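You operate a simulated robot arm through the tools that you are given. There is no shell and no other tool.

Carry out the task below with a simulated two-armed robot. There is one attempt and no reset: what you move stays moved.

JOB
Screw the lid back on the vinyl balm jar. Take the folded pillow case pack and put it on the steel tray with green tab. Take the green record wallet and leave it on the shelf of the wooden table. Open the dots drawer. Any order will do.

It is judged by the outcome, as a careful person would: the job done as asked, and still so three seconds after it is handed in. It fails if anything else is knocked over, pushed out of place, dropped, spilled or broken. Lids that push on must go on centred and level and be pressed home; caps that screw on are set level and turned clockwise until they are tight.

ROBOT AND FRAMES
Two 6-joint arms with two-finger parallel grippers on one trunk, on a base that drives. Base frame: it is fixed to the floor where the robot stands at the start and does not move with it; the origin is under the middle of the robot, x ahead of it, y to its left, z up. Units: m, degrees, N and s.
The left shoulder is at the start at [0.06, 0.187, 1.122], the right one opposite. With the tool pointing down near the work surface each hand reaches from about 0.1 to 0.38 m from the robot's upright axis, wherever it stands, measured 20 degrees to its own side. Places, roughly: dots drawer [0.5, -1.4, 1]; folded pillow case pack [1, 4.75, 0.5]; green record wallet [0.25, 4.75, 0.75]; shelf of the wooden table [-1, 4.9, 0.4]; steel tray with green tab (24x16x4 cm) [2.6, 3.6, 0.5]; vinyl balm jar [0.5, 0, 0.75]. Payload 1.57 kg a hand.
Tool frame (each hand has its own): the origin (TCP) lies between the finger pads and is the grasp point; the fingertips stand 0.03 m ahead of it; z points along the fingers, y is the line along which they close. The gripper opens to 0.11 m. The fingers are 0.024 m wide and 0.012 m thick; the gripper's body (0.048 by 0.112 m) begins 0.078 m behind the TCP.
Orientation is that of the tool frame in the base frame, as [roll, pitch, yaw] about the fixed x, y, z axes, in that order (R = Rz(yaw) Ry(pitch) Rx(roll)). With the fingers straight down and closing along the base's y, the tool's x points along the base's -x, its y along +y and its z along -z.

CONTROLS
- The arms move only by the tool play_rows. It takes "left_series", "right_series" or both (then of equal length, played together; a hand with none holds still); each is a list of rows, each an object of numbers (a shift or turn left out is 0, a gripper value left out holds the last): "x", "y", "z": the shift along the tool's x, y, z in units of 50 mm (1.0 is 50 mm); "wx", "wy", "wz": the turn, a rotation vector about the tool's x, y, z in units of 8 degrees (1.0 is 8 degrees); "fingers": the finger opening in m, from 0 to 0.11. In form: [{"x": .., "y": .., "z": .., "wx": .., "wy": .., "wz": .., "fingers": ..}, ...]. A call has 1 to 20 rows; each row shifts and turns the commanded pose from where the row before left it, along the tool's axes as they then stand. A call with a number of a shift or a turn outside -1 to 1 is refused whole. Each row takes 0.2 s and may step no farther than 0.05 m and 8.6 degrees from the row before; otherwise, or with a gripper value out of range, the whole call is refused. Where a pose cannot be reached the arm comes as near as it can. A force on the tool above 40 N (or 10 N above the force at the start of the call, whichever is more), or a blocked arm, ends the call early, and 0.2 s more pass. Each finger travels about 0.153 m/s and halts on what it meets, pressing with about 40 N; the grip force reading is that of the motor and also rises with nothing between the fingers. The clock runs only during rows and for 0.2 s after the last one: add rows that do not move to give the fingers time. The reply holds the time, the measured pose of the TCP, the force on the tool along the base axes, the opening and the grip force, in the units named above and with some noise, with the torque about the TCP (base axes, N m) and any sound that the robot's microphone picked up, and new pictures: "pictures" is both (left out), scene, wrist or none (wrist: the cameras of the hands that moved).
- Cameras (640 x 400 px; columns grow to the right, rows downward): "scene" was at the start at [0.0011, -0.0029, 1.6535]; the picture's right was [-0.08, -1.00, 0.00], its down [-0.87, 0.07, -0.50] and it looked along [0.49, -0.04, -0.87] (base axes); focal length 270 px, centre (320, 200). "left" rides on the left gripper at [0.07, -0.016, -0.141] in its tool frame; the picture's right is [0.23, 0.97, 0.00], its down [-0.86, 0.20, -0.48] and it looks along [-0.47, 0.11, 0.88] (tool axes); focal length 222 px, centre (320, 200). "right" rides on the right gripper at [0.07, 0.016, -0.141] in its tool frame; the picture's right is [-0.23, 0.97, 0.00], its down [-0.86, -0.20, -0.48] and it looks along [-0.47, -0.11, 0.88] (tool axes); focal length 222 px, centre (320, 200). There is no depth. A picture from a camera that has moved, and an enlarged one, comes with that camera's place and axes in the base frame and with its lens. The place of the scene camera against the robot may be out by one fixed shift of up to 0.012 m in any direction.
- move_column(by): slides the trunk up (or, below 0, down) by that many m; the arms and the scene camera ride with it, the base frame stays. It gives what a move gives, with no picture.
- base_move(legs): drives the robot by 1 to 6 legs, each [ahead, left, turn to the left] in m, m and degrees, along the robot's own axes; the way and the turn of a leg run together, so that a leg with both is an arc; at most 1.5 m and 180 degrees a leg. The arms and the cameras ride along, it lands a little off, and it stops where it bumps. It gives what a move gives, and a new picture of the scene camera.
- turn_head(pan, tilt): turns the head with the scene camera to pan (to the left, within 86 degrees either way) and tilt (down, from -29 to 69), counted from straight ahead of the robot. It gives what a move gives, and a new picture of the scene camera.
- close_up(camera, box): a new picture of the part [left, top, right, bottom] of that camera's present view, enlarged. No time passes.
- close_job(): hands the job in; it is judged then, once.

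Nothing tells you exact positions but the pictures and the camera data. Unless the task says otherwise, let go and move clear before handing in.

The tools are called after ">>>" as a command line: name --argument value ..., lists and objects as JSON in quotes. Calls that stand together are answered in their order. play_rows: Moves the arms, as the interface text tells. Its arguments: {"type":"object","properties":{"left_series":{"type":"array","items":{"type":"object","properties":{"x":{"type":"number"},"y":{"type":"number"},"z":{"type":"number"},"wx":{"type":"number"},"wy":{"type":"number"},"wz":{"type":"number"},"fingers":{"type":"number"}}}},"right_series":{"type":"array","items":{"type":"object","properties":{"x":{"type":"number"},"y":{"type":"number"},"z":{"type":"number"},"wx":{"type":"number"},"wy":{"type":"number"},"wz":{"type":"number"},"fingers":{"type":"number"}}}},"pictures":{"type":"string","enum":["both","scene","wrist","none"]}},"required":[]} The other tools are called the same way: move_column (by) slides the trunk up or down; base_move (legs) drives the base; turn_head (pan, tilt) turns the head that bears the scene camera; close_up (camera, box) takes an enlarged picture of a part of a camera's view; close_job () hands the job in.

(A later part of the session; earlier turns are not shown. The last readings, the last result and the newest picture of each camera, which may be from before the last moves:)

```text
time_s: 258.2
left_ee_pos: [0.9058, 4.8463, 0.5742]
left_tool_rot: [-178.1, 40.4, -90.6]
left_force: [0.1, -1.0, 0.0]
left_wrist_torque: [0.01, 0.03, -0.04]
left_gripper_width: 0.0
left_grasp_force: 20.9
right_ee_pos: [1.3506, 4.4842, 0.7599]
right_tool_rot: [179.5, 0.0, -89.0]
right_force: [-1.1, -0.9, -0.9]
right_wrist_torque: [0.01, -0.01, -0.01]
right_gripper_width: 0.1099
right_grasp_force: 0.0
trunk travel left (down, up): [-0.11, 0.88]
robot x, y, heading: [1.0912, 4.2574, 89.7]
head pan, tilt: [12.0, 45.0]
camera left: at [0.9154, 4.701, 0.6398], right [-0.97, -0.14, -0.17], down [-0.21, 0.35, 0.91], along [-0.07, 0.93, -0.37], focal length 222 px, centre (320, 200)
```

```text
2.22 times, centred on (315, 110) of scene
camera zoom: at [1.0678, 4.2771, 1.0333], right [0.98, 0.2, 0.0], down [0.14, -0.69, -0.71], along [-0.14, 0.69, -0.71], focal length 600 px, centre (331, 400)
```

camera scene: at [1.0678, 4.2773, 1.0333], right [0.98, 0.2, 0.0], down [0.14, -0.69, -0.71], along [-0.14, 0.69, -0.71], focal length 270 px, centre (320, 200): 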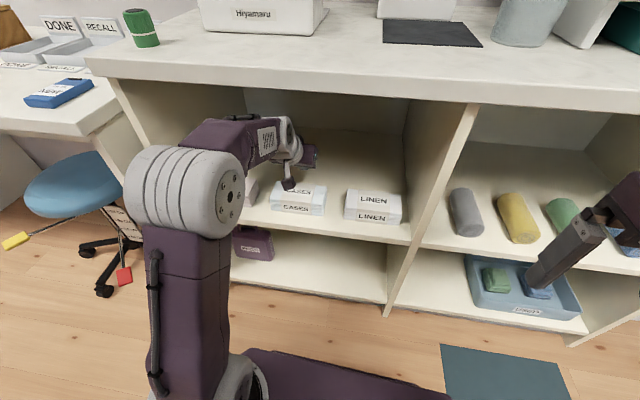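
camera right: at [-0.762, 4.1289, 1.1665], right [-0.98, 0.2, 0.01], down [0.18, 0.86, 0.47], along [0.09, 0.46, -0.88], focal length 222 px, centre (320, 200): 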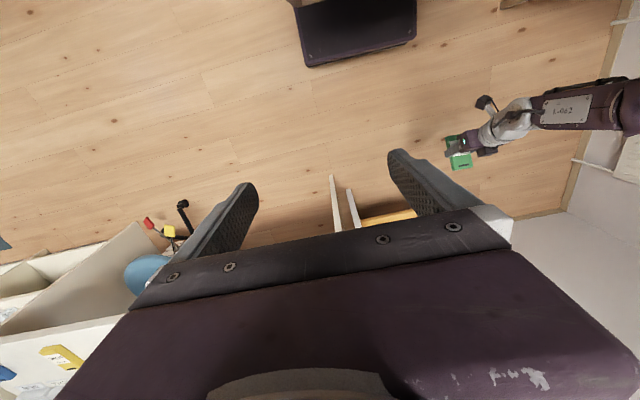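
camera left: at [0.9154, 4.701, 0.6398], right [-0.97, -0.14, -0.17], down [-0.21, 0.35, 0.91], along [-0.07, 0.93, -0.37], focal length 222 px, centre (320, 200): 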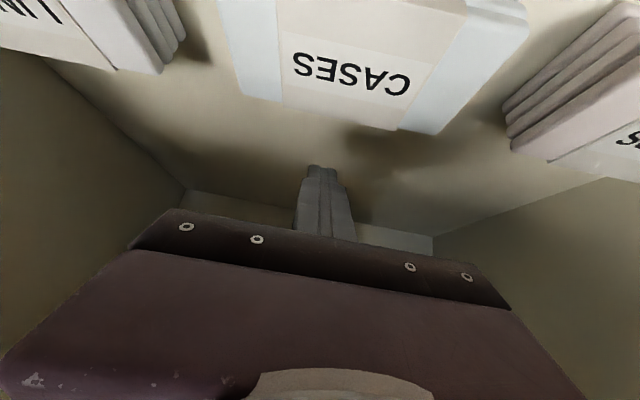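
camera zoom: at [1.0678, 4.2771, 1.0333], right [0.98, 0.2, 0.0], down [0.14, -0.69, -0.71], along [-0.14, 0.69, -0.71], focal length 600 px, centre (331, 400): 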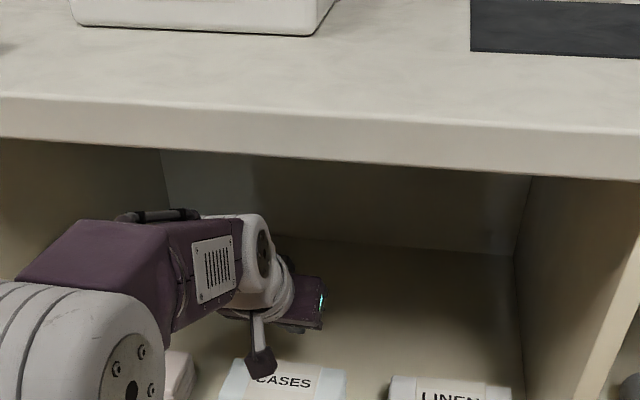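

The fingertips are just beyond the pack's back edge. I lower behind it.

>>> play_rows --left_series '[{"x": 0.2, "z": 0.5}, {"x": 0.33, "z": 0.42}, {}]' --pictures "wrist"

```text
time_s: 259.0
left_ee_pos: [0.9084, 4.8586, 0.5232]
left_tool_rot: [-178.2, 40.3, -90.6]
left_force: [-0.1, 0.4, -0.1]
left_wrist_torque: [0.0, -0.03, 0.0]
left_gripper_width: 0.0
left_grasp_force: 21.4
right_ee_pos: [1.3496, 4.484, 0.7593]
right_tool_rot: [179.3, -0.1, -88.9]
right_force: [0.5, -0.3, 0.7]
right_wrist_torque: [0.04, 0.02, 0.0]
right_gripper_width: 0.11
right_grasp_force: 0.1
trunk travel left (down, up): [-0.11, 0.88]
robot x, y, heading: [1.0908, 4.2562, 89.7]
head pan, tilt: [12.0, 45.0]
camera left: at [0.9172, 4.7109, 0.5876], right [-0.97, -0.14, -0.17], down [-0.21, 0.35, 0.91], along [-0.07, 0.93, -0.37], focal length 222 px, centre (320, 200)
```

left: 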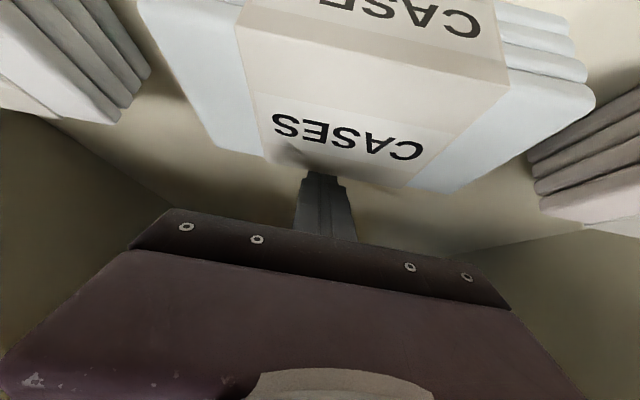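

>>> play_rows --left_series '[{"x": 0.23, "z": -0.193}, {"x": 0.23, "z": -0.193}, {"x": 0.23, "z": -0.193}, {}]' --pictures "both"

>>> close_up --camera "scene" --box '[180, 130, 430, 290]'

```text
time_s: 260.0
left_ee_pos: [0.9059, 4.8113, 0.5228]
left_tool_rot: [-178.2, 40.4, -90.4]
left_force: [0.2, 2.1, 5.1]
left_wrist_torque: [-0.09, 0.03, 0.03]
left_gripper_width: 0.0001
left_grasp_force: 21.1
right_ee_pos: [1.3509, 4.4837, 0.7591]
right_tool_rot: [179.5, 0.1, -89.0]
right_force: [0.0, 0.5, -0.7]
right_wrist_torque: [-0.01, 0.0, -0.03]
right_gripper_width: 0.11
right_grasp_force: 0.0
trunk travel left (down, up): [-0.11, 0.88]
robot x, y, heading: [1.0904, 4.256, 89.9]
head pan, tilt: [12.0, 45.0]
camera scene: at [1.068, 4.2768, 1.0333], right [0.98, 0.2, 0.0], down [0.14, -0.69, -0.71], along [-0.14, 0.69, -0.71], focal length 270 px, centre (320, 200)
camera left: at [0.9155, 4.6652, 0.5881], right [-0.97, -0.14, -0.17], down [-0.21, 0.35, 0.91], along [-0.07, 0.93, -0.37], focal length 222 px, centre (320, 200)
```

scene: 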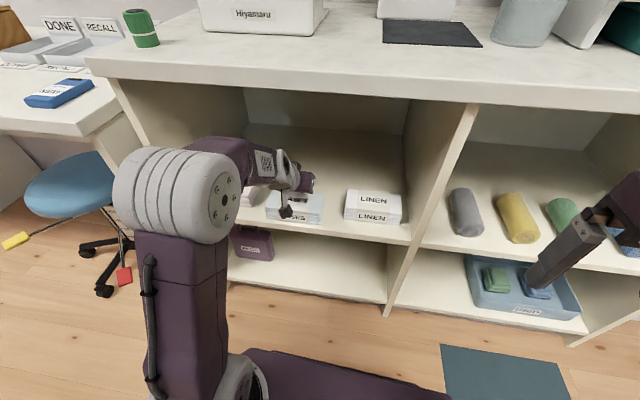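
left: 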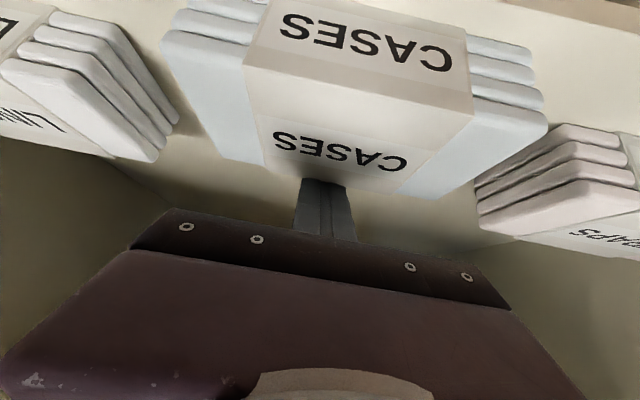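

```text
2.50 times, centred on (305, 210) of scene
camera zoom: at [1.068, 4.2768, 1.0333], right [0.98, 0.2, 0.0], down [0.14, -0.69, -0.71], along [-0.14, 0.69, -0.71], focal length 675 px, centre (358, 175)
```

zoom: 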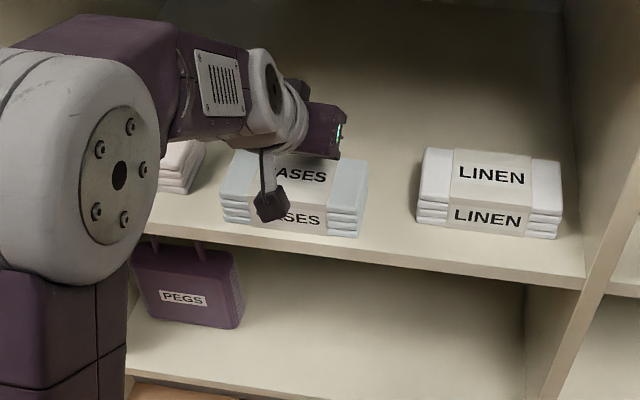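

>>> play_rows --left_series '[{"x": 0.23, "z": -0.193}, {"x": 0.23, "z": -0.193}, {}]' --pictures "wrist"

>>> close_up --camera "scene" --box '[180, 130, 430, 290]'

```text
time_s: 260.8
left_ee_pos: [0.9055, 4.7808, 0.5235]
left_tool_rot: [-178.2, 40.4, -90.5]
left_force: [0.3, 2.3, 9.3]
left_wrist_torque: [-0.1, 0.03, -0.01]
left_gripper_width: 0.0002
left_grasp_force: 21.1
right_ee_pos: [1.3512, 4.4833, 0.7601]
right_tool_rot: [179.4, 0.1, -89.1]
right_force: [-0.3, -0.2, -0.6]
right_wrist_torque: [0.04, 0.0, 0.01]
right_gripper_width: 0.1097
right_grasp_force: 0.1
trunk travel left (down, up): [-0.11, 0.88]
robot x, y, heading: [1.0898, 4.2573, 89.8]
head pan, tilt: [12.0, 45.0]
camera left: at [0.9149, 4.6347, 0.588], right [-0.97, -0.14, -0.17], down [-0.21, 0.35, 0.91], along [-0.07, 0.93, -0.37], focal length 222 px, centre (320, 200)
```

left: 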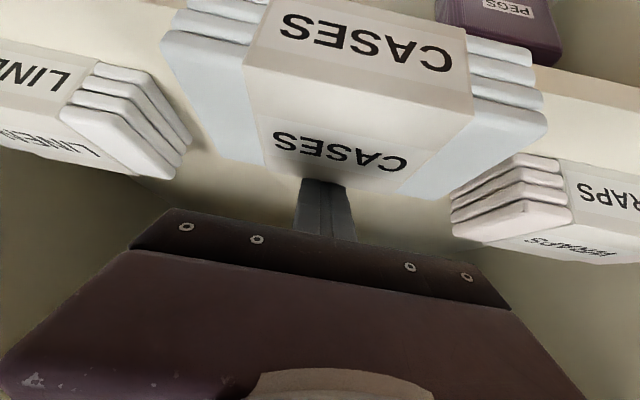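

```text
2.50 times, centred on (305, 210) of scene
camera zoom: at [1.0682, 4.2764, 1.0334], right [0.98, 0.2, 0.0], down [0.14, -0.69, -0.71], along [-0.14, 0.69, -0.71], focal length 675 px, centre (358, 175)
```

zoom: 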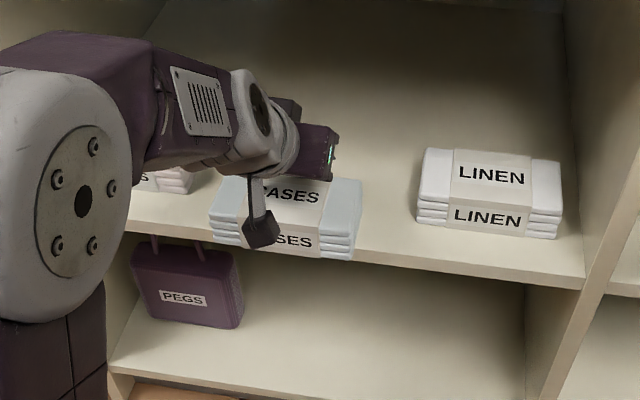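

The pack now overhangs the shelf edge slightly. I lift the fingers clear, back off, and turn the hand so it closes front-to-back.

>>> play_rows --left_series '[{"x": -0.1, "z": 0.08}, {"x": -0.4, "z": -0.35}, {"x": -0.4, "z": -0.35}, {}]' --pictures "none"

>>> base_move --legs '[[-0.2, 0, 0]]'

>>> play_rows --left_series '[{"wz": -1}, {"wz": -1}, {"wz": -1}, {"wz": -1}, {"wz": -1}, {"wz": -1}, {"wz": -1}, {"wz": -1}, {"wz": -1}, {"wz": -1}, {"wz": -1}, {"wz": -0.25}, {"wx": -1, "fingers": 0.11}, {"wx": -1}, {"wx": -1}]'

>>> close_up --camera "scene" --box '[180, 60, 430, 220]'

```text
time_s: 261.8
left_ee_pos: [0.9049, 4.7944, 0.5758]
left_tool_rot: [-178.2, 40.3, -90.5]
left_force: [-0.6, -0.4, 0.1]
left_wrist_torque: [0.0, 0.0, 0.0]
left_gripper_width: 0.0001
left_grasp_force: 21.7
right_ee_pos: [1.3515, 4.4833, 0.7593]
right_tool_rot: [179.3, 0.0, -89.0]
right_force: [-0.2, -0.2, -0.2]
right_wrist_torque: [0.01, -0.03, -0.02]
right_gripper_width: 0.1102
right_grasp_force: 0.0
trunk travel left (down, up): [-0.11, 0.88]
robot x, y, heading: [1.0901, 4.2544, 89.8]
head pan, tilt: [12.0, 45.0]
```

```text
time_s: 263.4
left_ee_pos: [0.9043, 4.5973, 0.5754]
left_tool_rot: [-178.2, 40.3, -90.7]
left_force: [-0.2, -0.2, -0.2]
left_wrist_torque: [0.02, 0.03, 0.01]
left_gripper_width: 0.0001
left_grasp_force: 21.4
right_ee_pos: [1.3488, 4.2857, 0.7597]
right_tool_rot: [179.4, 0.0, -89.0]
right_force: [-0.6, 0.3, 0.7]
right_wrist_torque: [0.0, -0.03, -0.01]
right_gripper_width: 0.1098
right_grasp_force: 0.0
trunk travel left (down, up): [-0.11, 0.88]
robot x, y, heading: [1.0898, 4.0573, 89.5]
head pan, tilt: [12.0, 45.0]
camera scene: at [1.0669, 4.0789, 1.0333], right [0.98, 0.2, 0.0], down [0.14, -0.69, -0.71], along [-0.14, 0.69, -0.71], focal length 270 px, centre (320, 200)
```

scene: 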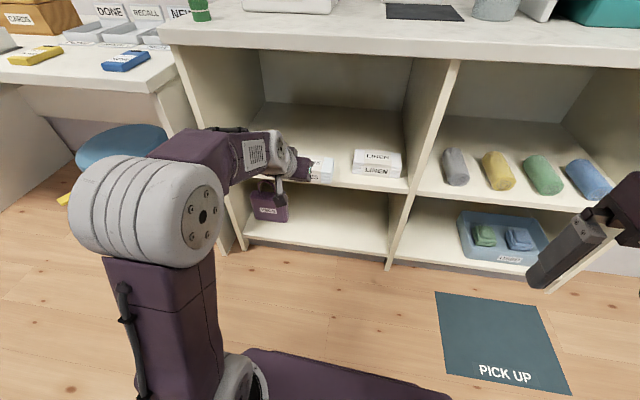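

```text
time_s: 266.6
left_ee_pos: [0.9049, 4.598, 0.5744]
left_tool_rot: [-163.8, -1.5, -1.7]
left_force: [0.3, -0.5, 0.2]
left_wrist_torque: [0.01, 0.01, 0.01]
left_gripper_width: 0.1096
left_grasp_force: 0.2
right_ee_pos: [1.3495, 4.2841, 0.7585]
right_tool_rot: [179.4, 0.1, -89.1]
right_force: [0.1, -0.3, -0.3]
right_wrist_torque: [0.04, 0.0, -0.01]
right_gripper_width: 0.11
right_grasp_force: 0.0
trunk travel left (down, up): [-0.11, 0.88]
robot x, y, heading: [1.0887, 4.0562, 89.6]
head pan, tilt: [12.0, 45.0]
camera scene: at [1.0669, 4.0791, 1.0333], right [0.98, 0.2, 0.0], down [0.14, -0.69, -0.71], along [-0.14, 0.69, -0.71], focal length 270 px, centre (320, 200)
camera left: at [0.9691, 4.5712, 0.7184], right [0.21, -0.94, -0.27], down [-0.87, -0.3, 0.38], along [-0.44, 0.15, -0.88], focal length 222 px, centre (320, 200)
```

scene: 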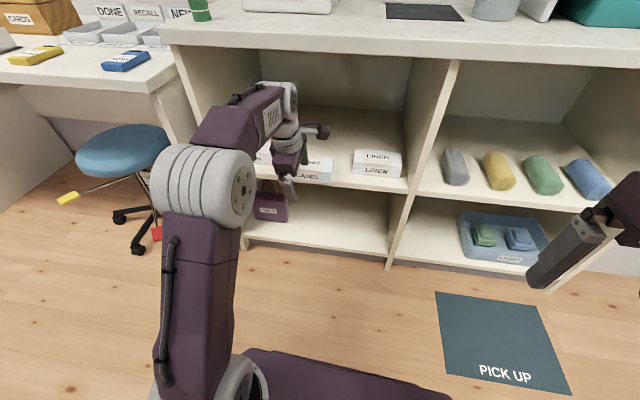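
left: 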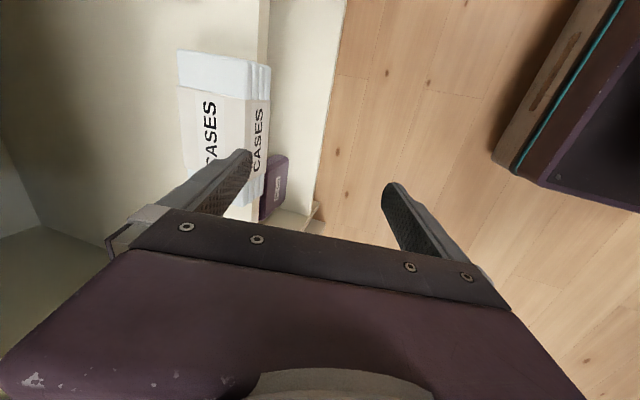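

```text
2.50 times, centred on (305, 140) of scene
camera zoom: at [1.0669, 4.0791, 1.0333], right [0.98, 0.2, 0.0], down [0.14, -0.69, -0.71], along [-0.14, 0.69, -0.71], focal length 675 px, centre (358, 350)
```

zoom: 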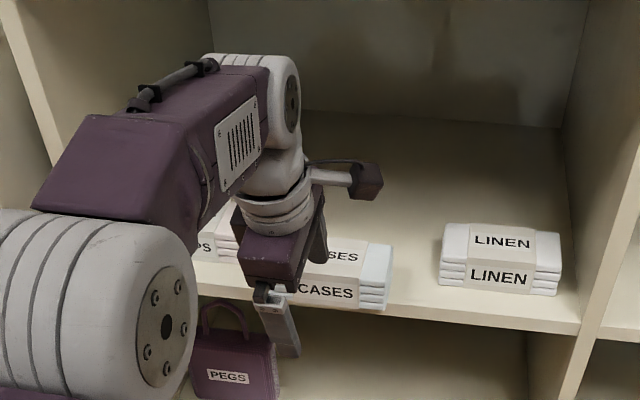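

Hand is ready: 16° tilt, closing front-to-back. The pack spans y 4.694–4.773 with its centre at x ≈ 0.90. I lower a touch and drive in over it.

>>> play_rows --left_series '[{"z": 0.45, "y": 0.13}, {}]' --pictures "none"

>>> base_move --legs '[[0.12, 0, 0]]'

>>> play_rows --left_series '[{}]' --pictures "wrist"

>>> close_up --camera "scene" --box '[180, 90, 430, 250]'

```text
time_s: 267.2
left_ee_pos: [0.905, 4.598, 0.5517]
left_tool_rot: [-163.8, -1.4, -1.7]
left_force: [1.3, 0.5, -0.1]
left_wrist_torque: [0.02, -0.01, 0.01]
left_gripper_width: 0.1098
left_grasp_force: 0.0
right_ee_pos: [1.3502, 4.2846, 0.7601]
right_tool_rot: [179.4, 0.0, -89.1]
right_force: [0.0, -0.7, 0.6]
right_wrist_torque: [-0.02, 0.0, 0.0]
right_gripper_width: 0.1101
right_grasp_force: 0.1
trunk travel left (down, up): [-0.11, 0.88]
robot x, y, heading: [1.0878, 4.0571, 89.8]
head pan, tilt: [12.0, 45.0]
```

```text
time_s: 268.4
left_ee_pos: [0.905, 4.7166, 0.5519]
left_tool_rot: [-163.8, -1.3, -1.7]
left_force: [-0.5, 0.7, 0.1]
left_wrist_torque: [-0.04, 0.02, -0.01]
left_gripper_width: 0.11
left_grasp_force: 0.0
right_ee_pos: [1.3498, 4.4055, 0.7604]
right_tool_rot: [179.4, 0.0, -89.0]
right_force: [-1.0, 0.4, -0.3]
right_wrist_torque: [-0.05, 0.03, -0.03]
right_gripper_width: 0.1102
right_grasp_force: 0.0
trunk travel left (down, up): [-0.11, 0.88]
robot x, y, heading: [1.0894, 4.1786, 89.8]
head pan, tilt: [12.0, 45.0]
camera scene: at [1.0674, 4.1988, 1.0333], right [0.98, 0.2, 0.0], down [0.14, -0.69, -0.71], along [-0.14, 0.69, -0.71], focal length 270 px, centre (320, 200)
```

scene: 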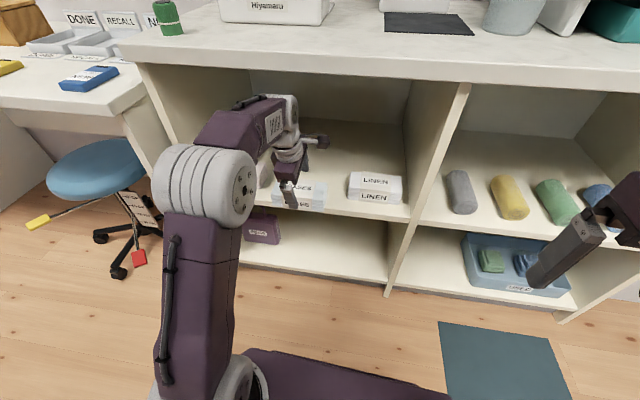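

```text
time_s: 268.8
left_ee_pos: [0.9048, 4.717, 0.5517]
left_tool_rot: [-163.7, -1.4, -1.7]
left_force: [0.3, -0.3, 0.3]
left_wrist_torque: [-0.01, 0.0, 0.0]
left_gripper_width: 0.1099
left_grasp_force: 0.1
right_ee_pos: [1.3497, 4.4065, 0.7596]
right_tool_rot: [179.5, 0.0, -89.0]
right_force: [-0.5, 0.0, -0.9]
right_wrist_torque: [-0.03, 0.02, -0.03]
right_gripper_width: 0.11
right_grasp_force: 0.0
trunk travel left (down, up): [-0.11, 0.88]
robot x, y, heading: [1.0864, 4.1737, 89.6]
head pan, tilt: [12.0, 45.0]
camera left: at [0.9699, 4.6904, 0.6956], right [0.21, -0.94, -0.27], down [-0.87, -0.3, 0.38], along [-0.44, 0.16, -0.88], focal length 222 px, centre (320, 200)
```

left: 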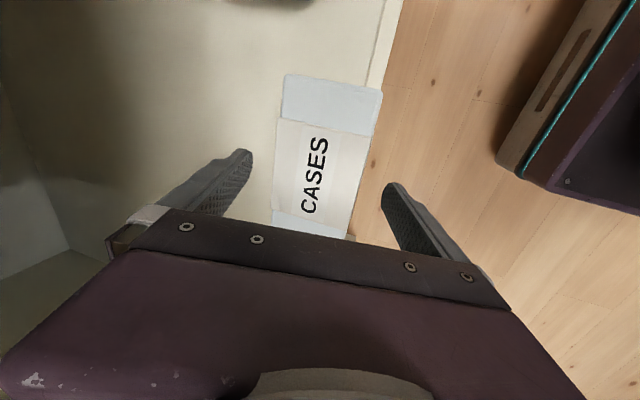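

```text
2.50 times, centred on (305, 170) of scene
camera zoom: at [1.0674, 4.1986, 1.0333], right [0.98, 0.2, 0.0], down [0.14, -0.69, -0.71], along [-0.14, 0.69, -0.71], focal length 675 px, centre (358, 275)
```

zoom: 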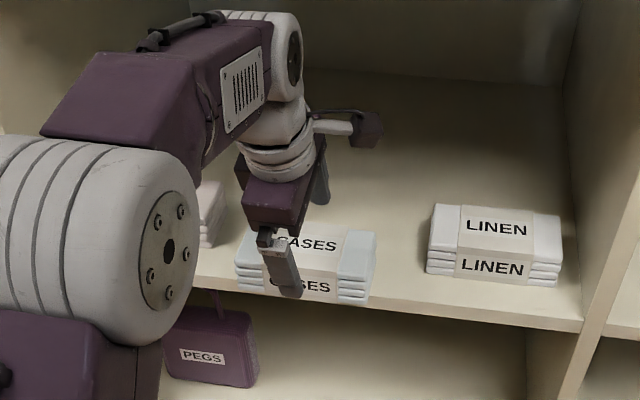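

>>> play_rows --left_series '[{"y": -0.21, "z": 0.06}, {"y": 0.1, "z": 0.36}, {"y": 0.1, "z": 0.36}, {"y": 0.06, "z": 0.2}, {}]' --pictures "wrist"

>>> close_up --camera "scene" --box '[180, 90, 430, 250]'

```text
time_s: 270.0
left_ee_pos: [0.9055, 4.7269, 0.505]
left_tool_rot: [-163.7, -1.4, -1.8]
left_force: [-0.6, 0.7, -0.4]
left_wrist_torque: [-0.03, -0.01, -0.01]
left_gripper_width: 0.1101
left_grasp_force: 0.1
right_ee_pos: [1.3491, 4.4052, 0.7594]
right_tool_rot: [179.4, 0.0, -89.0]
right_force: [-0.1, -0.7, -0.2]
right_wrist_torque: [0.0, -0.02, 0.0]
right_gripper_width: 0.1101
right_grasp_force: 0.1
trunk travel left (down, up): [-0.11, 0.88]
robot x, y, heading: [1.0899, 4.1754, 89.7]
head pan, tilt: [12.0, 45.0]
camera left: at [0.9714, 4.7016, 0.6476], right [0.21, -0.94, -0.27], down [-0.87, -0.3, 0.38], along [-0.44, 0.16, -0.88], focal length 222 px, centre (320, 200)
```

left: 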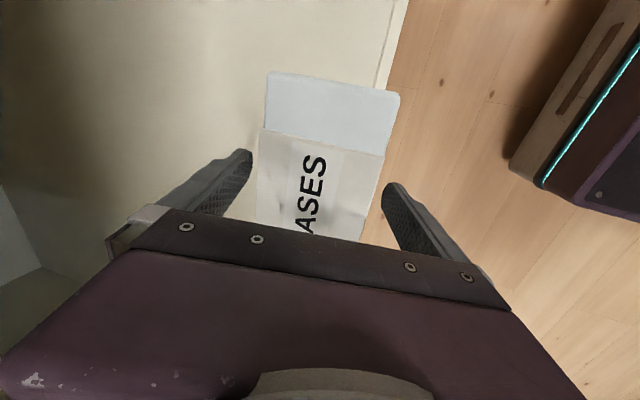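

```text
2.50 times, centred on (305, 170) of scene
camera zoom: at [1.0674, 4.1987, 1.0333], right [0.98, 0.2, 0.0], down [0.14, -0.69, -0.71], along [-0.14, 0.69, -0.71], focal length 675 px, centre (358, 275)
```

zoom: 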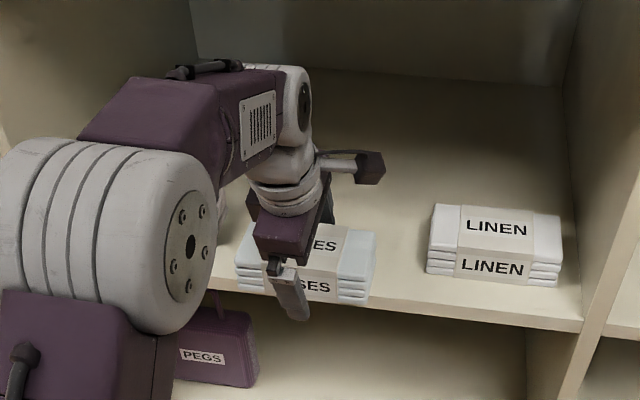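

Fingers straddle the pack front and back. I close on it.

>>> play_rows --left_series '[{"z": 0.06, "y": 0.02}, {"fingers": 0.06}, {"fingers": 0.05}, {}, {}]' --pictures "wrist"

>>> close_up --camera "scene" --box '[180, 90, 430, 250]'

```text
time_s: 271.2
left_ee_pos: [0.9067, 4.7289, 0.5003]
left_tool_rot: [-163.7, -1.3, -1.7]
left_force: [1.5, -0.3, 2.1]
left_wrist_torque: [-0.03, -0.16, 0.14]
left_gripper_width: 0.0862
left_grasp_force: 39.9
right_ee_pos: [1.3505, 4.4052, 0.759]
right_tool_rot: [179.4, 0.0, -89.0]
right_force: [0.4, -0.1, 0.7]
right_wrist_torque: [0.0, 0.01, 0.02]
right_gripper_width: 0.1102
right_grasp_force: 0.1
trunk travel left (down, up): [-0.11, 0.88]
robot x, y, heading: [1.0887, 4.1754, 89.7]
head pan, tilt: [12.0, 45.0]
camera left: at [0.9714, 4.7014, 0.6446], right [0.21, -0.94, -0.27], down [-0.87, -0.3, 0.38], along [-0.44, 0.16, -0.88], focal length 222 px, centre (320, 200)
```

left: 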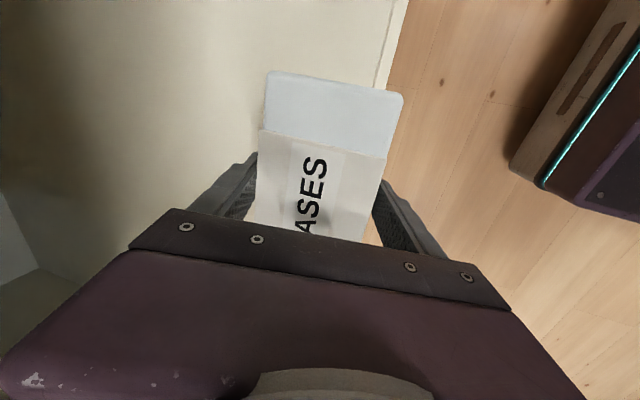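

```text
2.50 times, centred on (305, 170) of scene
camera zoom: at [1.0675, 4.1985, 1.0333], right [0.98, 0.2, 0.0], down [0.14, -0.69, -0.71], along [-0.14, 0.69, -0.71], focal length 675 px, centre (358, 275)
```

zoom: 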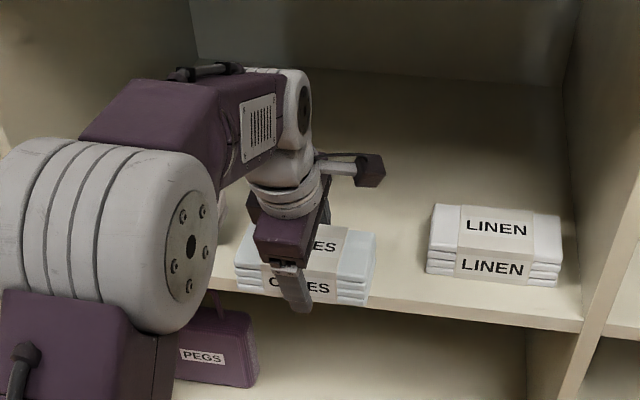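

>>> play_rows --left_series '[{"z": -0.29, "y": -0.084}, {"z": -0.29, "y": -0.084}, {}]' --pictures "wrist"

>>> close_up --camera "scene" --box '[180, 90, 430, 250]'

```text
time_s: 272.0
left_ee_pos: [0.9058, 4.7288, 0.532]
left_tool_rot: [-163.8, -1.4, -1.7]
left_force: [-0.3, 0.7, -1.5]
left_wrist_torque: [0.03, 0.0, -0.02]
left_gripper_width: 0.0862
left_grasp_force: 40.5
right_ee_pos: [1.3503, 4.4058, 0.7598]
right_tool_rot: [179.4, 0.0, -89.0]
right_force: [0.3, 0.0, -0.1]
right_wrist_torque: [0.0, 0.01, 0.0]
right_gripper_width: 0.1103
right_grasp_force: 0.0
trunk travel left (down, up): [-0.11, 0.88]
robot x, y, heading: [1.0903, 4.1762, 90.0]
head pan, tilt: [12.0, 45.0]
camera left: at [0.9704, 4.7017, 0.6752], right [0.21, -0.94, -0.27], down [-0.87, -0.3, 0.38], along [-0.44, 0.16, -0.88], focal length 222 px, centre (320, 200)
```

left: 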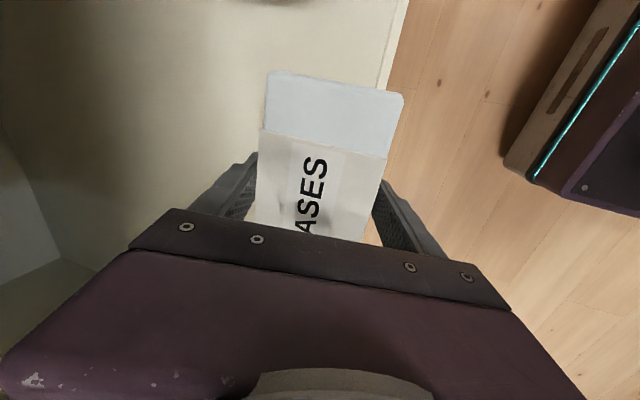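

```text
2.50 times, centred on (305, 170) of scene
camera zoom: at [1.0674, 4.1988, 1.0333], right [0.98, 0.2, 0.0], down [0.14, -0.69, -0.71], along [-0.14, 0.69, -0.71], focal length 675 px, centre (358, 275)
```

zoom: 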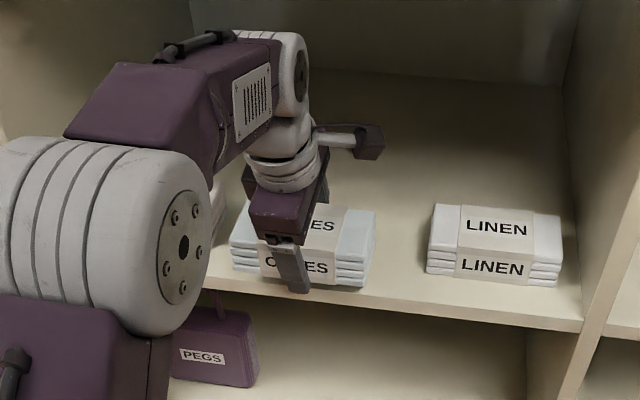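

The pack lifts cleanly. I pull it out toward me, back off a little, and turn the wrist back to its natural orientation.

>>> play_rows --left_series '[{"y": 0.75, "z": -0.25}, {"y": 0.75, "z": -0.25}, {"y": 0.6, "z": -0.2}]' --pictures "none"

>>> base_move --legs '[[-0.15, 0, 0]]'

>>> play_rows --left_series '[{"wx": -1}, {"wx": -1}, {"z": -0.6}, {"wz": 1}, {"wz": 1}, {"wz": 1}, {"wz": 1}, {"wz": 1}, {"wz": 1}, {"wz": 1}, {"wz": 1}, {"wz": 1}, {"wz": 1}, {"wz": 1}]'

```text
time_s: 272.8
left_ee_pos: [0.9038, 4.6187, 0.5365]
left_tool_rot: [-163.8, -1.4, -1.7]
left_force: [-0.6, -0.7, -1.7]
left_wrist_torque: [-0.01, -0.01, -0.01]
left_gripper_width: 0.0859
left_grasp_force: 40.1
right_ee_pos: [1.35, 4.4059, 0.76]
right_tool_rot: [179.4, 0.0, -88.9]
right_force: [0.2, -0.6, 0.5]
right_wrist_torque: [-0.04, 0.04, 0.01]
right_gripper_width: 0.1102
right_grasp_force: 0.1
trunk travel left (down, up): [-0.11, 0.88]
robot x, y, heading: [1.0863, 4.1816, 89.9]
head pan, tilt: [12.0, 45.0]
```

```text
time_s: 274.2
left_ee_pos: [0.9019, 4.4683, 0.5366]
left_tool_rot: [-163.8, -1.4, -1.6]
left_force: [0.0, 0.5, -2.1]
left_wrist_torque: [0.02, -0.02, 0.0]
left_gripper_width: 0.0856
left_grasp_force: 40.0
right_ee_pos: [1.3492, 4.2567, 0.7589]
right_tool_rot: [179.3, 0.0, -89.0]
right_force: [-0.4, 0.8, 1.2]
right_wrist_torque: [0.02, -0.03, 0.01]
right_gripper_width: 0.11
right_grasp_force: 0.1
trunk travel left (down, up): [-0.11, 0.88]
robot x, y, heading: [1.0899, 4.0259, 89.8]
head pan, tilt: [12.0, 45.0]
camera scene: at [1.0668, 4.0497, 1.0333], right [0.98, 0.2, 0.0], down [0.14, -0.69, -0.71], along [-0.14, 0.69, -0.71], focal length 270 px, centre (320, 200)
```

scene: 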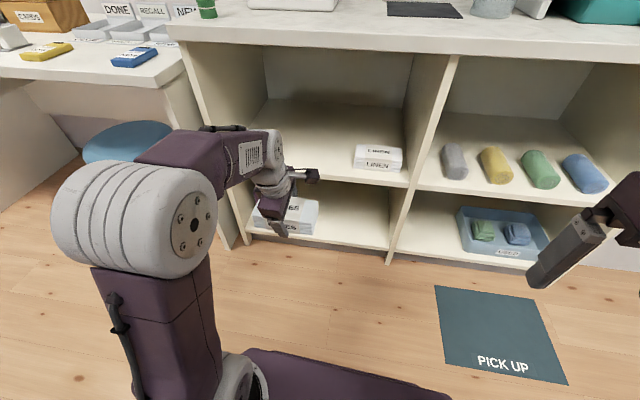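

```text
time_s: 277.2
left_ee_pos: [0.9016, 4.469, 0.5656]
left_tool_rot: [-178.6, 0.3, -89.8]
left_force: [0.5, 0.0, -1.9]
left_wrist_torque: [-0.03, 0.0, 0.0]
left_gripper_width: 0.085
left_grasp_force: 39.8
right_ee_pos: [1.3491, 4.2571, 0.7592]
right_tool_rot: [179.4, 0.0, -89.0]
right_force: [-0.1, -1.1, 0.4]
right_wrist_torque: [0.02, 0.02, 0.04]
right_gripper_width: 0.1097
right_grasp_force: 0.1
trunk travel left (down, up): [-0.11, 0.88]
robot x, y, heading: [1.0868, 4.0282, 90.1]
head pan, tilt: [12.0, 45.0]
camera scene: at [1.0668, 4.0498, 1.0333], right [0.98, 0.2, 0.0], down [0.14, -0.69, -0.71], along [-0.14, 0.69, -0.71], focal length 270 px, centre (320, 200)
camera left: at [0.9134, 4.3981, 0.7094], right [-0.97, -0.23, -0.02], down [-0.21, 0.85, 0.48], along [-0.09, 0.47, -0.88], focal length 222 px, centre (320, 200)
```

scene: 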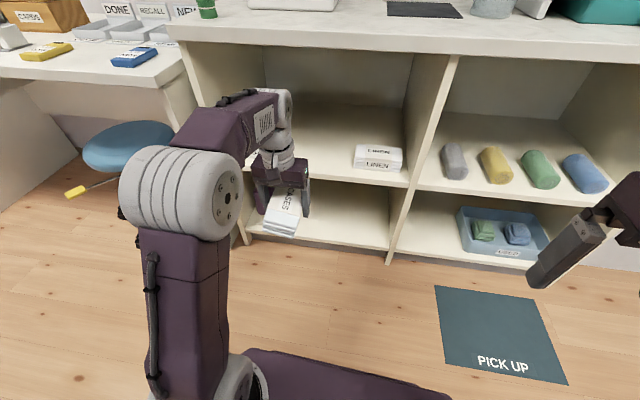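
left: 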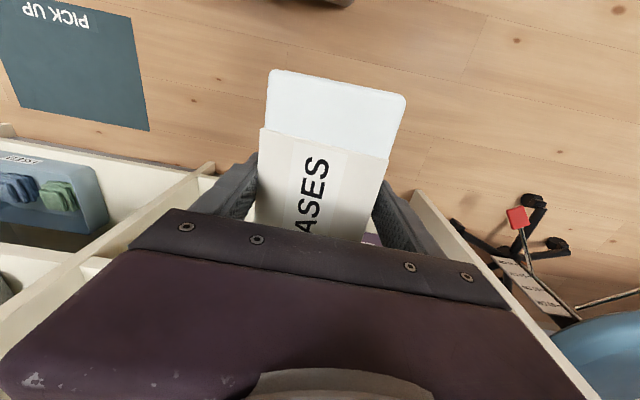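

Pack secured and aligned lengthwise. I turn to face the far unit and drive over to it.

>>> base_move --legs '[[0, 0, -90], [0.6, 0, 0]]'

>>> turn_head --pan -10 --tilt 35

```text
time_s: 284.4
left_ee_pos: [2.1344, 4.2134, 0.5665]
left_tool_rot: [-178.6, 0.3, -179.6]
left_force: [-0.6, 0.6, -1.3]
left_wrist_torque: [0.03, 0.0, 0.04]
left_gripper_width: 0.0839
left_grasp_force: 40.1
right_ee_pos: [1.9227, 3.7648, 0.7593]
right_tool_rot: [179.3, 0.1, -179.1]
right_force: [0.6, 0.6, -0.3]
right_wrist_torque: [0.0, 0.02, 0.02]
right_gripper_width: 0.1102
right_grasp_force: 0.0
trunk travel left (down, up): [-0.11, 0.88]
robot x, y, heading: [1.6966, 4.0285, -0.2]
head pan, tilt: [12.0, 45.0]
camera scene: at [1.7075, 4.0449, 1.0333], right [0.2, -0.98, 0.0], down [-0.69, -0.14, -0.71], along [0.69, 0.14, -0.71], focal length 270 px, centre (320, 200)
```

scene: 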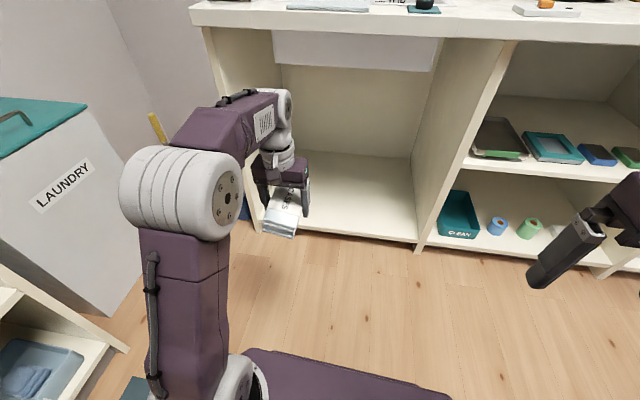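

```text
time_s: 285.3
left_ee_pos: [2.1351, 4.214, 0.5669]
left_tool_rot: [-178.6, 0.3, -179.6]
left_force: [0.1, 0.2, -1.1]
left_wrist_torque: [-0.04, 0.0, -0.01]
left_gripper_width: 0.0835
left_grasp_force: 39.5
right_ee_pos: [1.9211, 3.7657, 0.7598]
right_tool_rot: [179.4, 0.1, -178.9]
right_force: [0.1, -0.4, -0.2]
right_wrist_torque: [0.02, -0.03, -0.03]
right_gripper_width: 0.1104
right_grasp_force: 0.0
trunk travel left (down, up): [-0.11, 0.88]
robot x, y, heading: [1.6924, 4.028, -0.1]
head pan, tilt: [-10.0, 35.0]
camera scene: at [1.7145, 4.0128, 1.0481], right [-0.18, -0.98, 0.0], down [-0.56, 0.1, -0.82], along [0.81, -0.14, -0.57], focal length 270 px, centre (320, 200)
```

scene: 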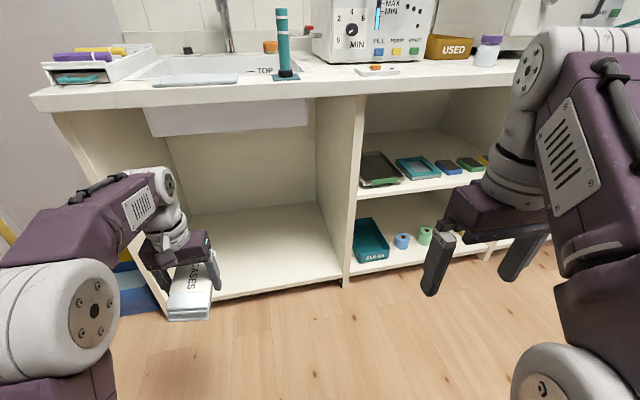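

>>> close_up --camera "scene" --box '[320, 100, 520, 290]'

```text
2.11 times, centred on (420, 195) of scene
camera zoom: at [1.7145, 4.0128, 1.0481], right [-0.18, -0.98, 0.0], down [-0.56, 0.1, -0.82], along [0.81, -0.14, -0.57], focal length 569 px, centre (110, 210)
```

zoom: 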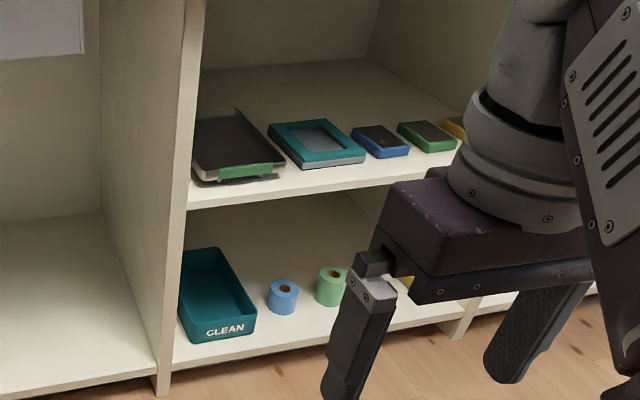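

The tray's front is at x ≈ 2.535, centre y ≈ 3.636, shelf z ≈ 0.51. I line up with it sideways, raise the trunk a little and tilt the hand.

>>> move_column --by 0.05

>>> base_move --legs '[[0, -0.578, 0]]'

>>> play_rows --left_series '[{"wy": -1}, {"wy": -1}, {"wy": -1}, {"wy": -1}, {"wy": -0.5}, {"x": -0.65, "z": 0.47}, {"x": -0.65, "z": 0.47}]'

>>> turn_head --pan 5 --tilt 35

```text
time_s: 286.2
left_ee_pos: [2.1343, 4.2131, 0.6159]
left_tool_rot: [-178.7, 0.3, -179.5]
left_force: [-1.0, -0.1, -2.8]
left_wrist_torque: [0.02, 0.02, -0.03]
left_gripper_width: 0.0833
left_grasp_force: 40.5
right_ee_pos: [1.9223, 3.7653, 0.8102]
right_tool_rot: [179.4, 0.0, -179.0]
right_force: [0.3, -0.3, 0.3]
right_wrist_torque: [0.0, 0.01, -0.02]
right_gripper_width: 0.11
right_grasp_force: 0.1
trunk travel left (down, up): [-0.16, 0.83]
robot x, y, heading: [1.6945, 4.0268, -0.3]
head pan, tilt: [-10.0, 35.0]
```

```text
time_s: 289.5
left_ee_pos: [2.1306, 3.6462, 0.6173]
left_tool_rot: [-178.6, 0.2, -179.4]
left_force: [-0.6, -0.4, -1.5]
left_wrist_torque: [0.0, 0.02, 0.02]
left_gripper_width: 0.0828
left_grasp_force: 40.1
right_ee_pos: [1.9216, 3.1966, 0.8094]
right_tool_rot: [179.4, -0.2, -178.8]
right_force: [-0.1, -0.5, 0.6]
right_wrist_torque: [0.0, -0.02, 0.02]
right_gripper_width: 0.1101
right_grasp_force: 0.0
trunk travel left (down, up): [-0.16, 0.83]
robot x, y, heading: [1.6931, 3.4553, 0.1]
head pan, tilt: [-10.0, 35.0]
camera scene: at [1.7172, 3.4352, 1.0996], right [-0.17, -0.98, -0.01], down [-0.57, 0.11, -0.82], along [0.8, -0.14, -0.58], focal length 270 px, centre (320, 200)
```

scene: 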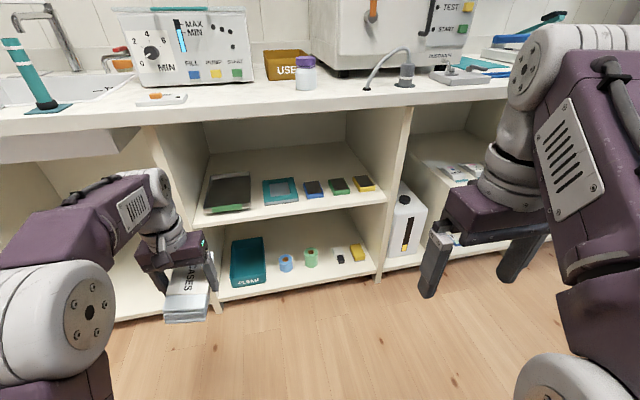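

```text
time_s: 291.1
left_ee_pos: [2.2119, 3.6498, 0.6162]
left_tool_rot: [-177.8, 36.4, -178.0]
left_force: [0.2, -0.2, -1.8]
left_wrist_torque: [0.0, -0.03, 0.03]
left_gripper_width: 0.0827
left_grasp_force: 40.4
right_ee_pos: [1.9186, 3.2023, 0.8136]
right_tool_rot: [179.7, 0.0, -178.7]
right_force: [-0.2, 0.0, -0.4]
right_wrist_torque: [0.03, -0.02, -0.02]
right_gripper_width: 0.11
right_grasp_force: 0.1
trunk travel left (down, up): [-0.16, 0.83]
robot x, y, heading: [1.6912, 3.4552, -0.0]
head pan, tilt: [-10.0, 35.0]
camera scene: at [1.7153, 3.4316, 1.0996], right [-0.17, -0.98, -0.01], down [-0.57, 0.11, -0.82], along [0.81, -0.14, -0.58], focal length 270 px, centre (320, 200)
camera left: at [2.0711, 3.6338, 0.6915], right [-0.19, 0.97, -0.16], down [0.4, 0.23, 0.89], along [0.9, 0.11, -0.43], focal length 222 px, centre (320, 200)
```

scene: 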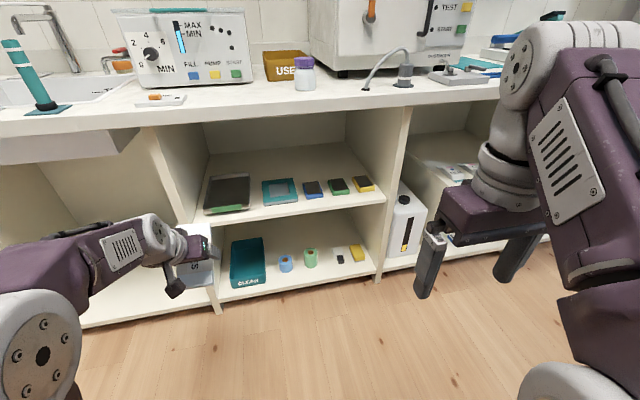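
left: 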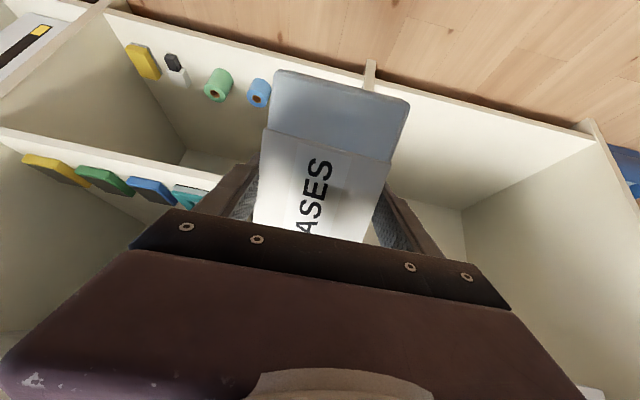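

```text
time_s: 291.8
left_ee_pos: [2.2094, 3.6496, 0.6173]
left_tool_rot: [-177.8, 36.4, -178.0]
left_force: [-0.8, 0.0, -2.5]
left_wrist_torque: [-0.03, -0.01, 0.0]
left_gripper_width: 0.0828
left_grasp_force: 39.9
right_ee_pos: [1.9173, 3.2007, 0.8124]
right_tool_rot: [179.8, 0.2, -178.7]
right_force: [-0.2, -0.5, 0.2]
right_wrist_torque: [0.0, -0.06, 0.0]
right_gripper_width: 0.11
right_grasp_force: 0.0
trunk travel left (down, up): [-0.16, 0.83]
robot x, y, heading: [1.69, 3.4554, 0.3]
head pan, tilt: [5.0, 35.0]
camera scene: at [1.7177, 3.4573, 1.0998], right [0.09, -1.0, -0.01], down [-0.58, -0.04, -0.82], along [0.81, 0.08, -0.58], focal length 270 px, centre (320, 200)
```

scene: 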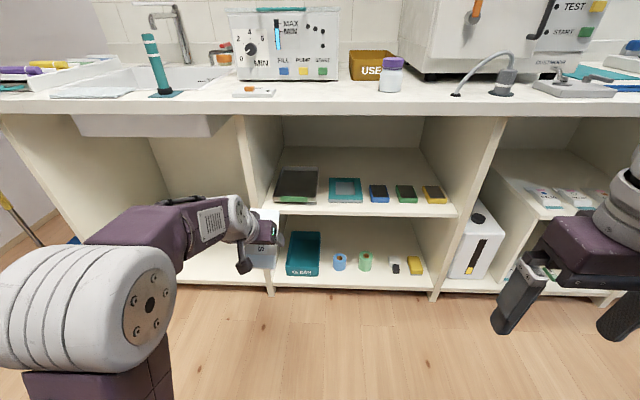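

>>> close_up --camera "scene" --box '[230, 130, 390, 230]'

```text
4.00 times, centred on (310, 180) of scene
camera zoom: at [1.7177, 3.4573, 1.0998], right [0.09, -1.0, -0.01], down [-0.58, -0.04, -0.82], along [0.81, 0.08, -0.58], focal length 1081 px, centre (360, 280)
```

zoom: 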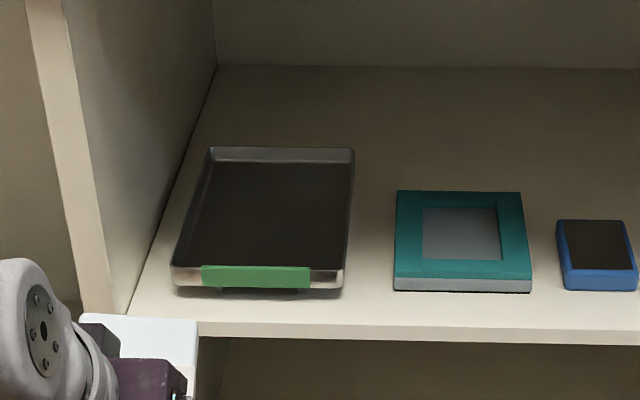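

>>> move_column --by 0.015

>>> play_rows --left_series '[{"y": -0.28}, {}]' --pictures "none"

>>> base_move --legs '[[0.28, 0, 0]]'

>>> close_up --camera "scene" --box '[180, 110, 400, 280]'

>>> play_rows --left_series '[{}]' --pictures "wrist"

```text
time_s: 292.5
left_ee_pos: [2.2084, 3.6495, 0.6347]
left_tool_rot: [-178.0, 36.5, -178.2]
left_force: [-0.3, -0.6, -1.7]
left_wrist_torque: [-0.03, 0.06, -0.02]
left_gripper_width: 0.0823
left_grasp_force: 40.1
right_ee_pos: [1.9173, 3.1997, 0.8274]
right_tool_rot: [179.7, 0.3, -178.7]
right_force: [-0.6, 0.2, 0.0]
right_wrist_torque: [-0.03, 0.0, 0.0]
right_gripper_width: 0.1098
right_grasp_force: 0.1
trunk travel left (down, up): [-0.175, 0.815]
robot x, y, heading: [1.6874, 3.4571, -0.1]
head pan, tilt: [5.0, 35.0]
```

```text
time_s: 293.1
left_ee_pos: [2.2099, 3.6368, 0.632]
left_tool_rot: [-177.9, 36.4, -178.0]
left_force: [-0.4, -2.1, -2.3]
left_wrist_torque: [-0.02, 0.03, -0.02]
left_gripper_width: 0.0824
left_grasp_force: 39.8
right_ee_pos: [1.9167, 3.2021, 0.8272]
right_tool_rot: [179.8, 0.2, -178.6]
right_force: [-0.2, 0.3, -0.4]
right_wrist_torque: [-0.02, 0.0, 0.01]
right_gripper_width: 0.1101
right_grasp_force: 0.0
trunk travel left (down, up): [-0.175, 0.815]
robot x, y, heading: [1.6896, 3.4569, 0.2]
head pan, tilt: [5.0, 35.0]
```

```text
time_s: 295.0
left_ee_pos: [2.5009, 3.6246, 0.632]
left_tool_rot: [-177.7, 36.3, -178.3]
left_force: [-0.4, 0.9, -1.9]
left_wrist_torque: [-0.02, 0.04, 0.0]
left_gripper_width: 0.0822
left_grasp_force: 40.3
right_ee_pos: [2.2069, 3.1911, 0.8277]
right_tool_rot: [179.8, 0.1, -179.0]
right_force: [0.2, 0.3, 0.3]
right_wrist_torque: [-0.03, 0.04, 0.01]
right_gripper_width: 0.1098
right_grasp_force: 0.0
trunk travel left (down, up): [-0.175, 0.815]
robot x, y, heading: [1.9788, 3.4483, -0.2]
head pan, tilt: [5.0, 35.0]
camera scene: at [2.015, 3.4546, 1.1144], right [0.09, -1.0, 0.0], down [-0.58, -0.05, -0.81], along [0.81, 0.07, -0.58], focal length 270 px, centre (320, 200)
```

scene: 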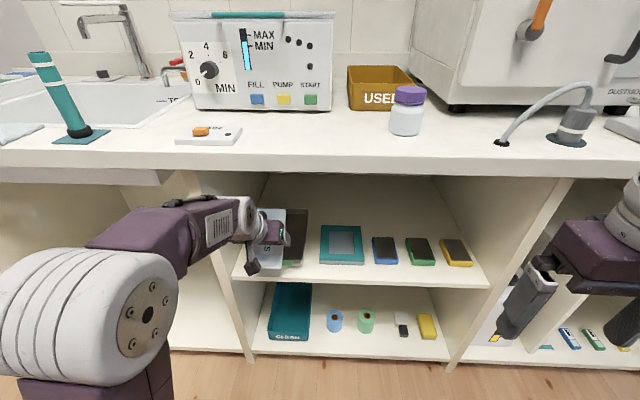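

```text
2.35 times, centred on (290, 195) of scene
camera zoom: at [2.015, 3.4546, 1.1144], right [0.09, -1.0, 0.0], down [-0.58, -0.05, -0.81], along [0.81, 0.07, -0.58], focal length 636 px, centre (391, 212)
```

zoom: 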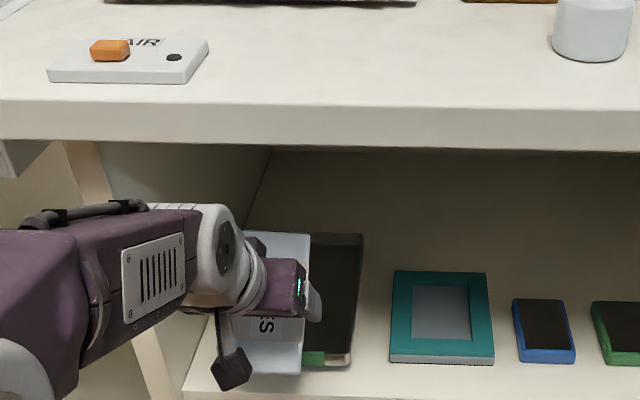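

```text
time_s: 295.4
left_ee_pos: [2.508, 3.608, 0.6391]
left_tool_rot: [-178.0, 37.3, -178.6]
left_force: [3.0, -3.6, -1.4]
left_wrist_torque: [0.18, 0.2, 0.13]
left_gripper_width: 0.0819
left_grasp_force: 40.0
right_ee_pos: [2.2116, 3.1733, 0.8276]
right_tool_rot: [179.7, 0.9, -179.2]
right_force: [1.1, -2.3, -0.2]
right_wrist_torque: [0.24, 0.12, -0.02]
right_gripper_width: 0.1099
right_grasp_force: 0.1
trunk travel left (down, up): [-0.175, 0.815]
robot x, y, heading: [1.9912, 3.4334, 0.1]
head pan, tilt: [5.0, 35.0]
camera left: at [2.366, 3.592, 0.712], right [-0.18, 0.97, -0.17], down [0.39, 0.23, 0.89], along [0.9, 0.1, -0.42], focal length 222 px, centre (320, 200)
```

left: 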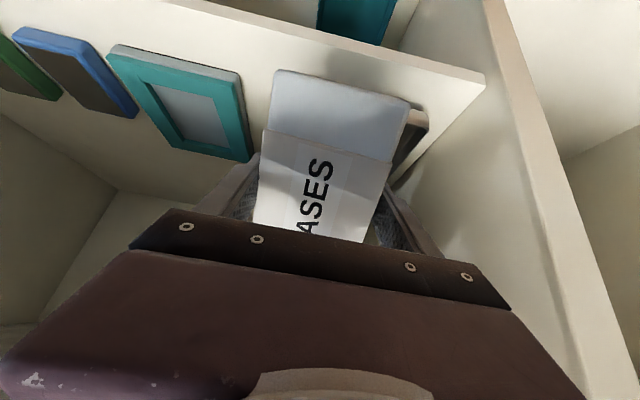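

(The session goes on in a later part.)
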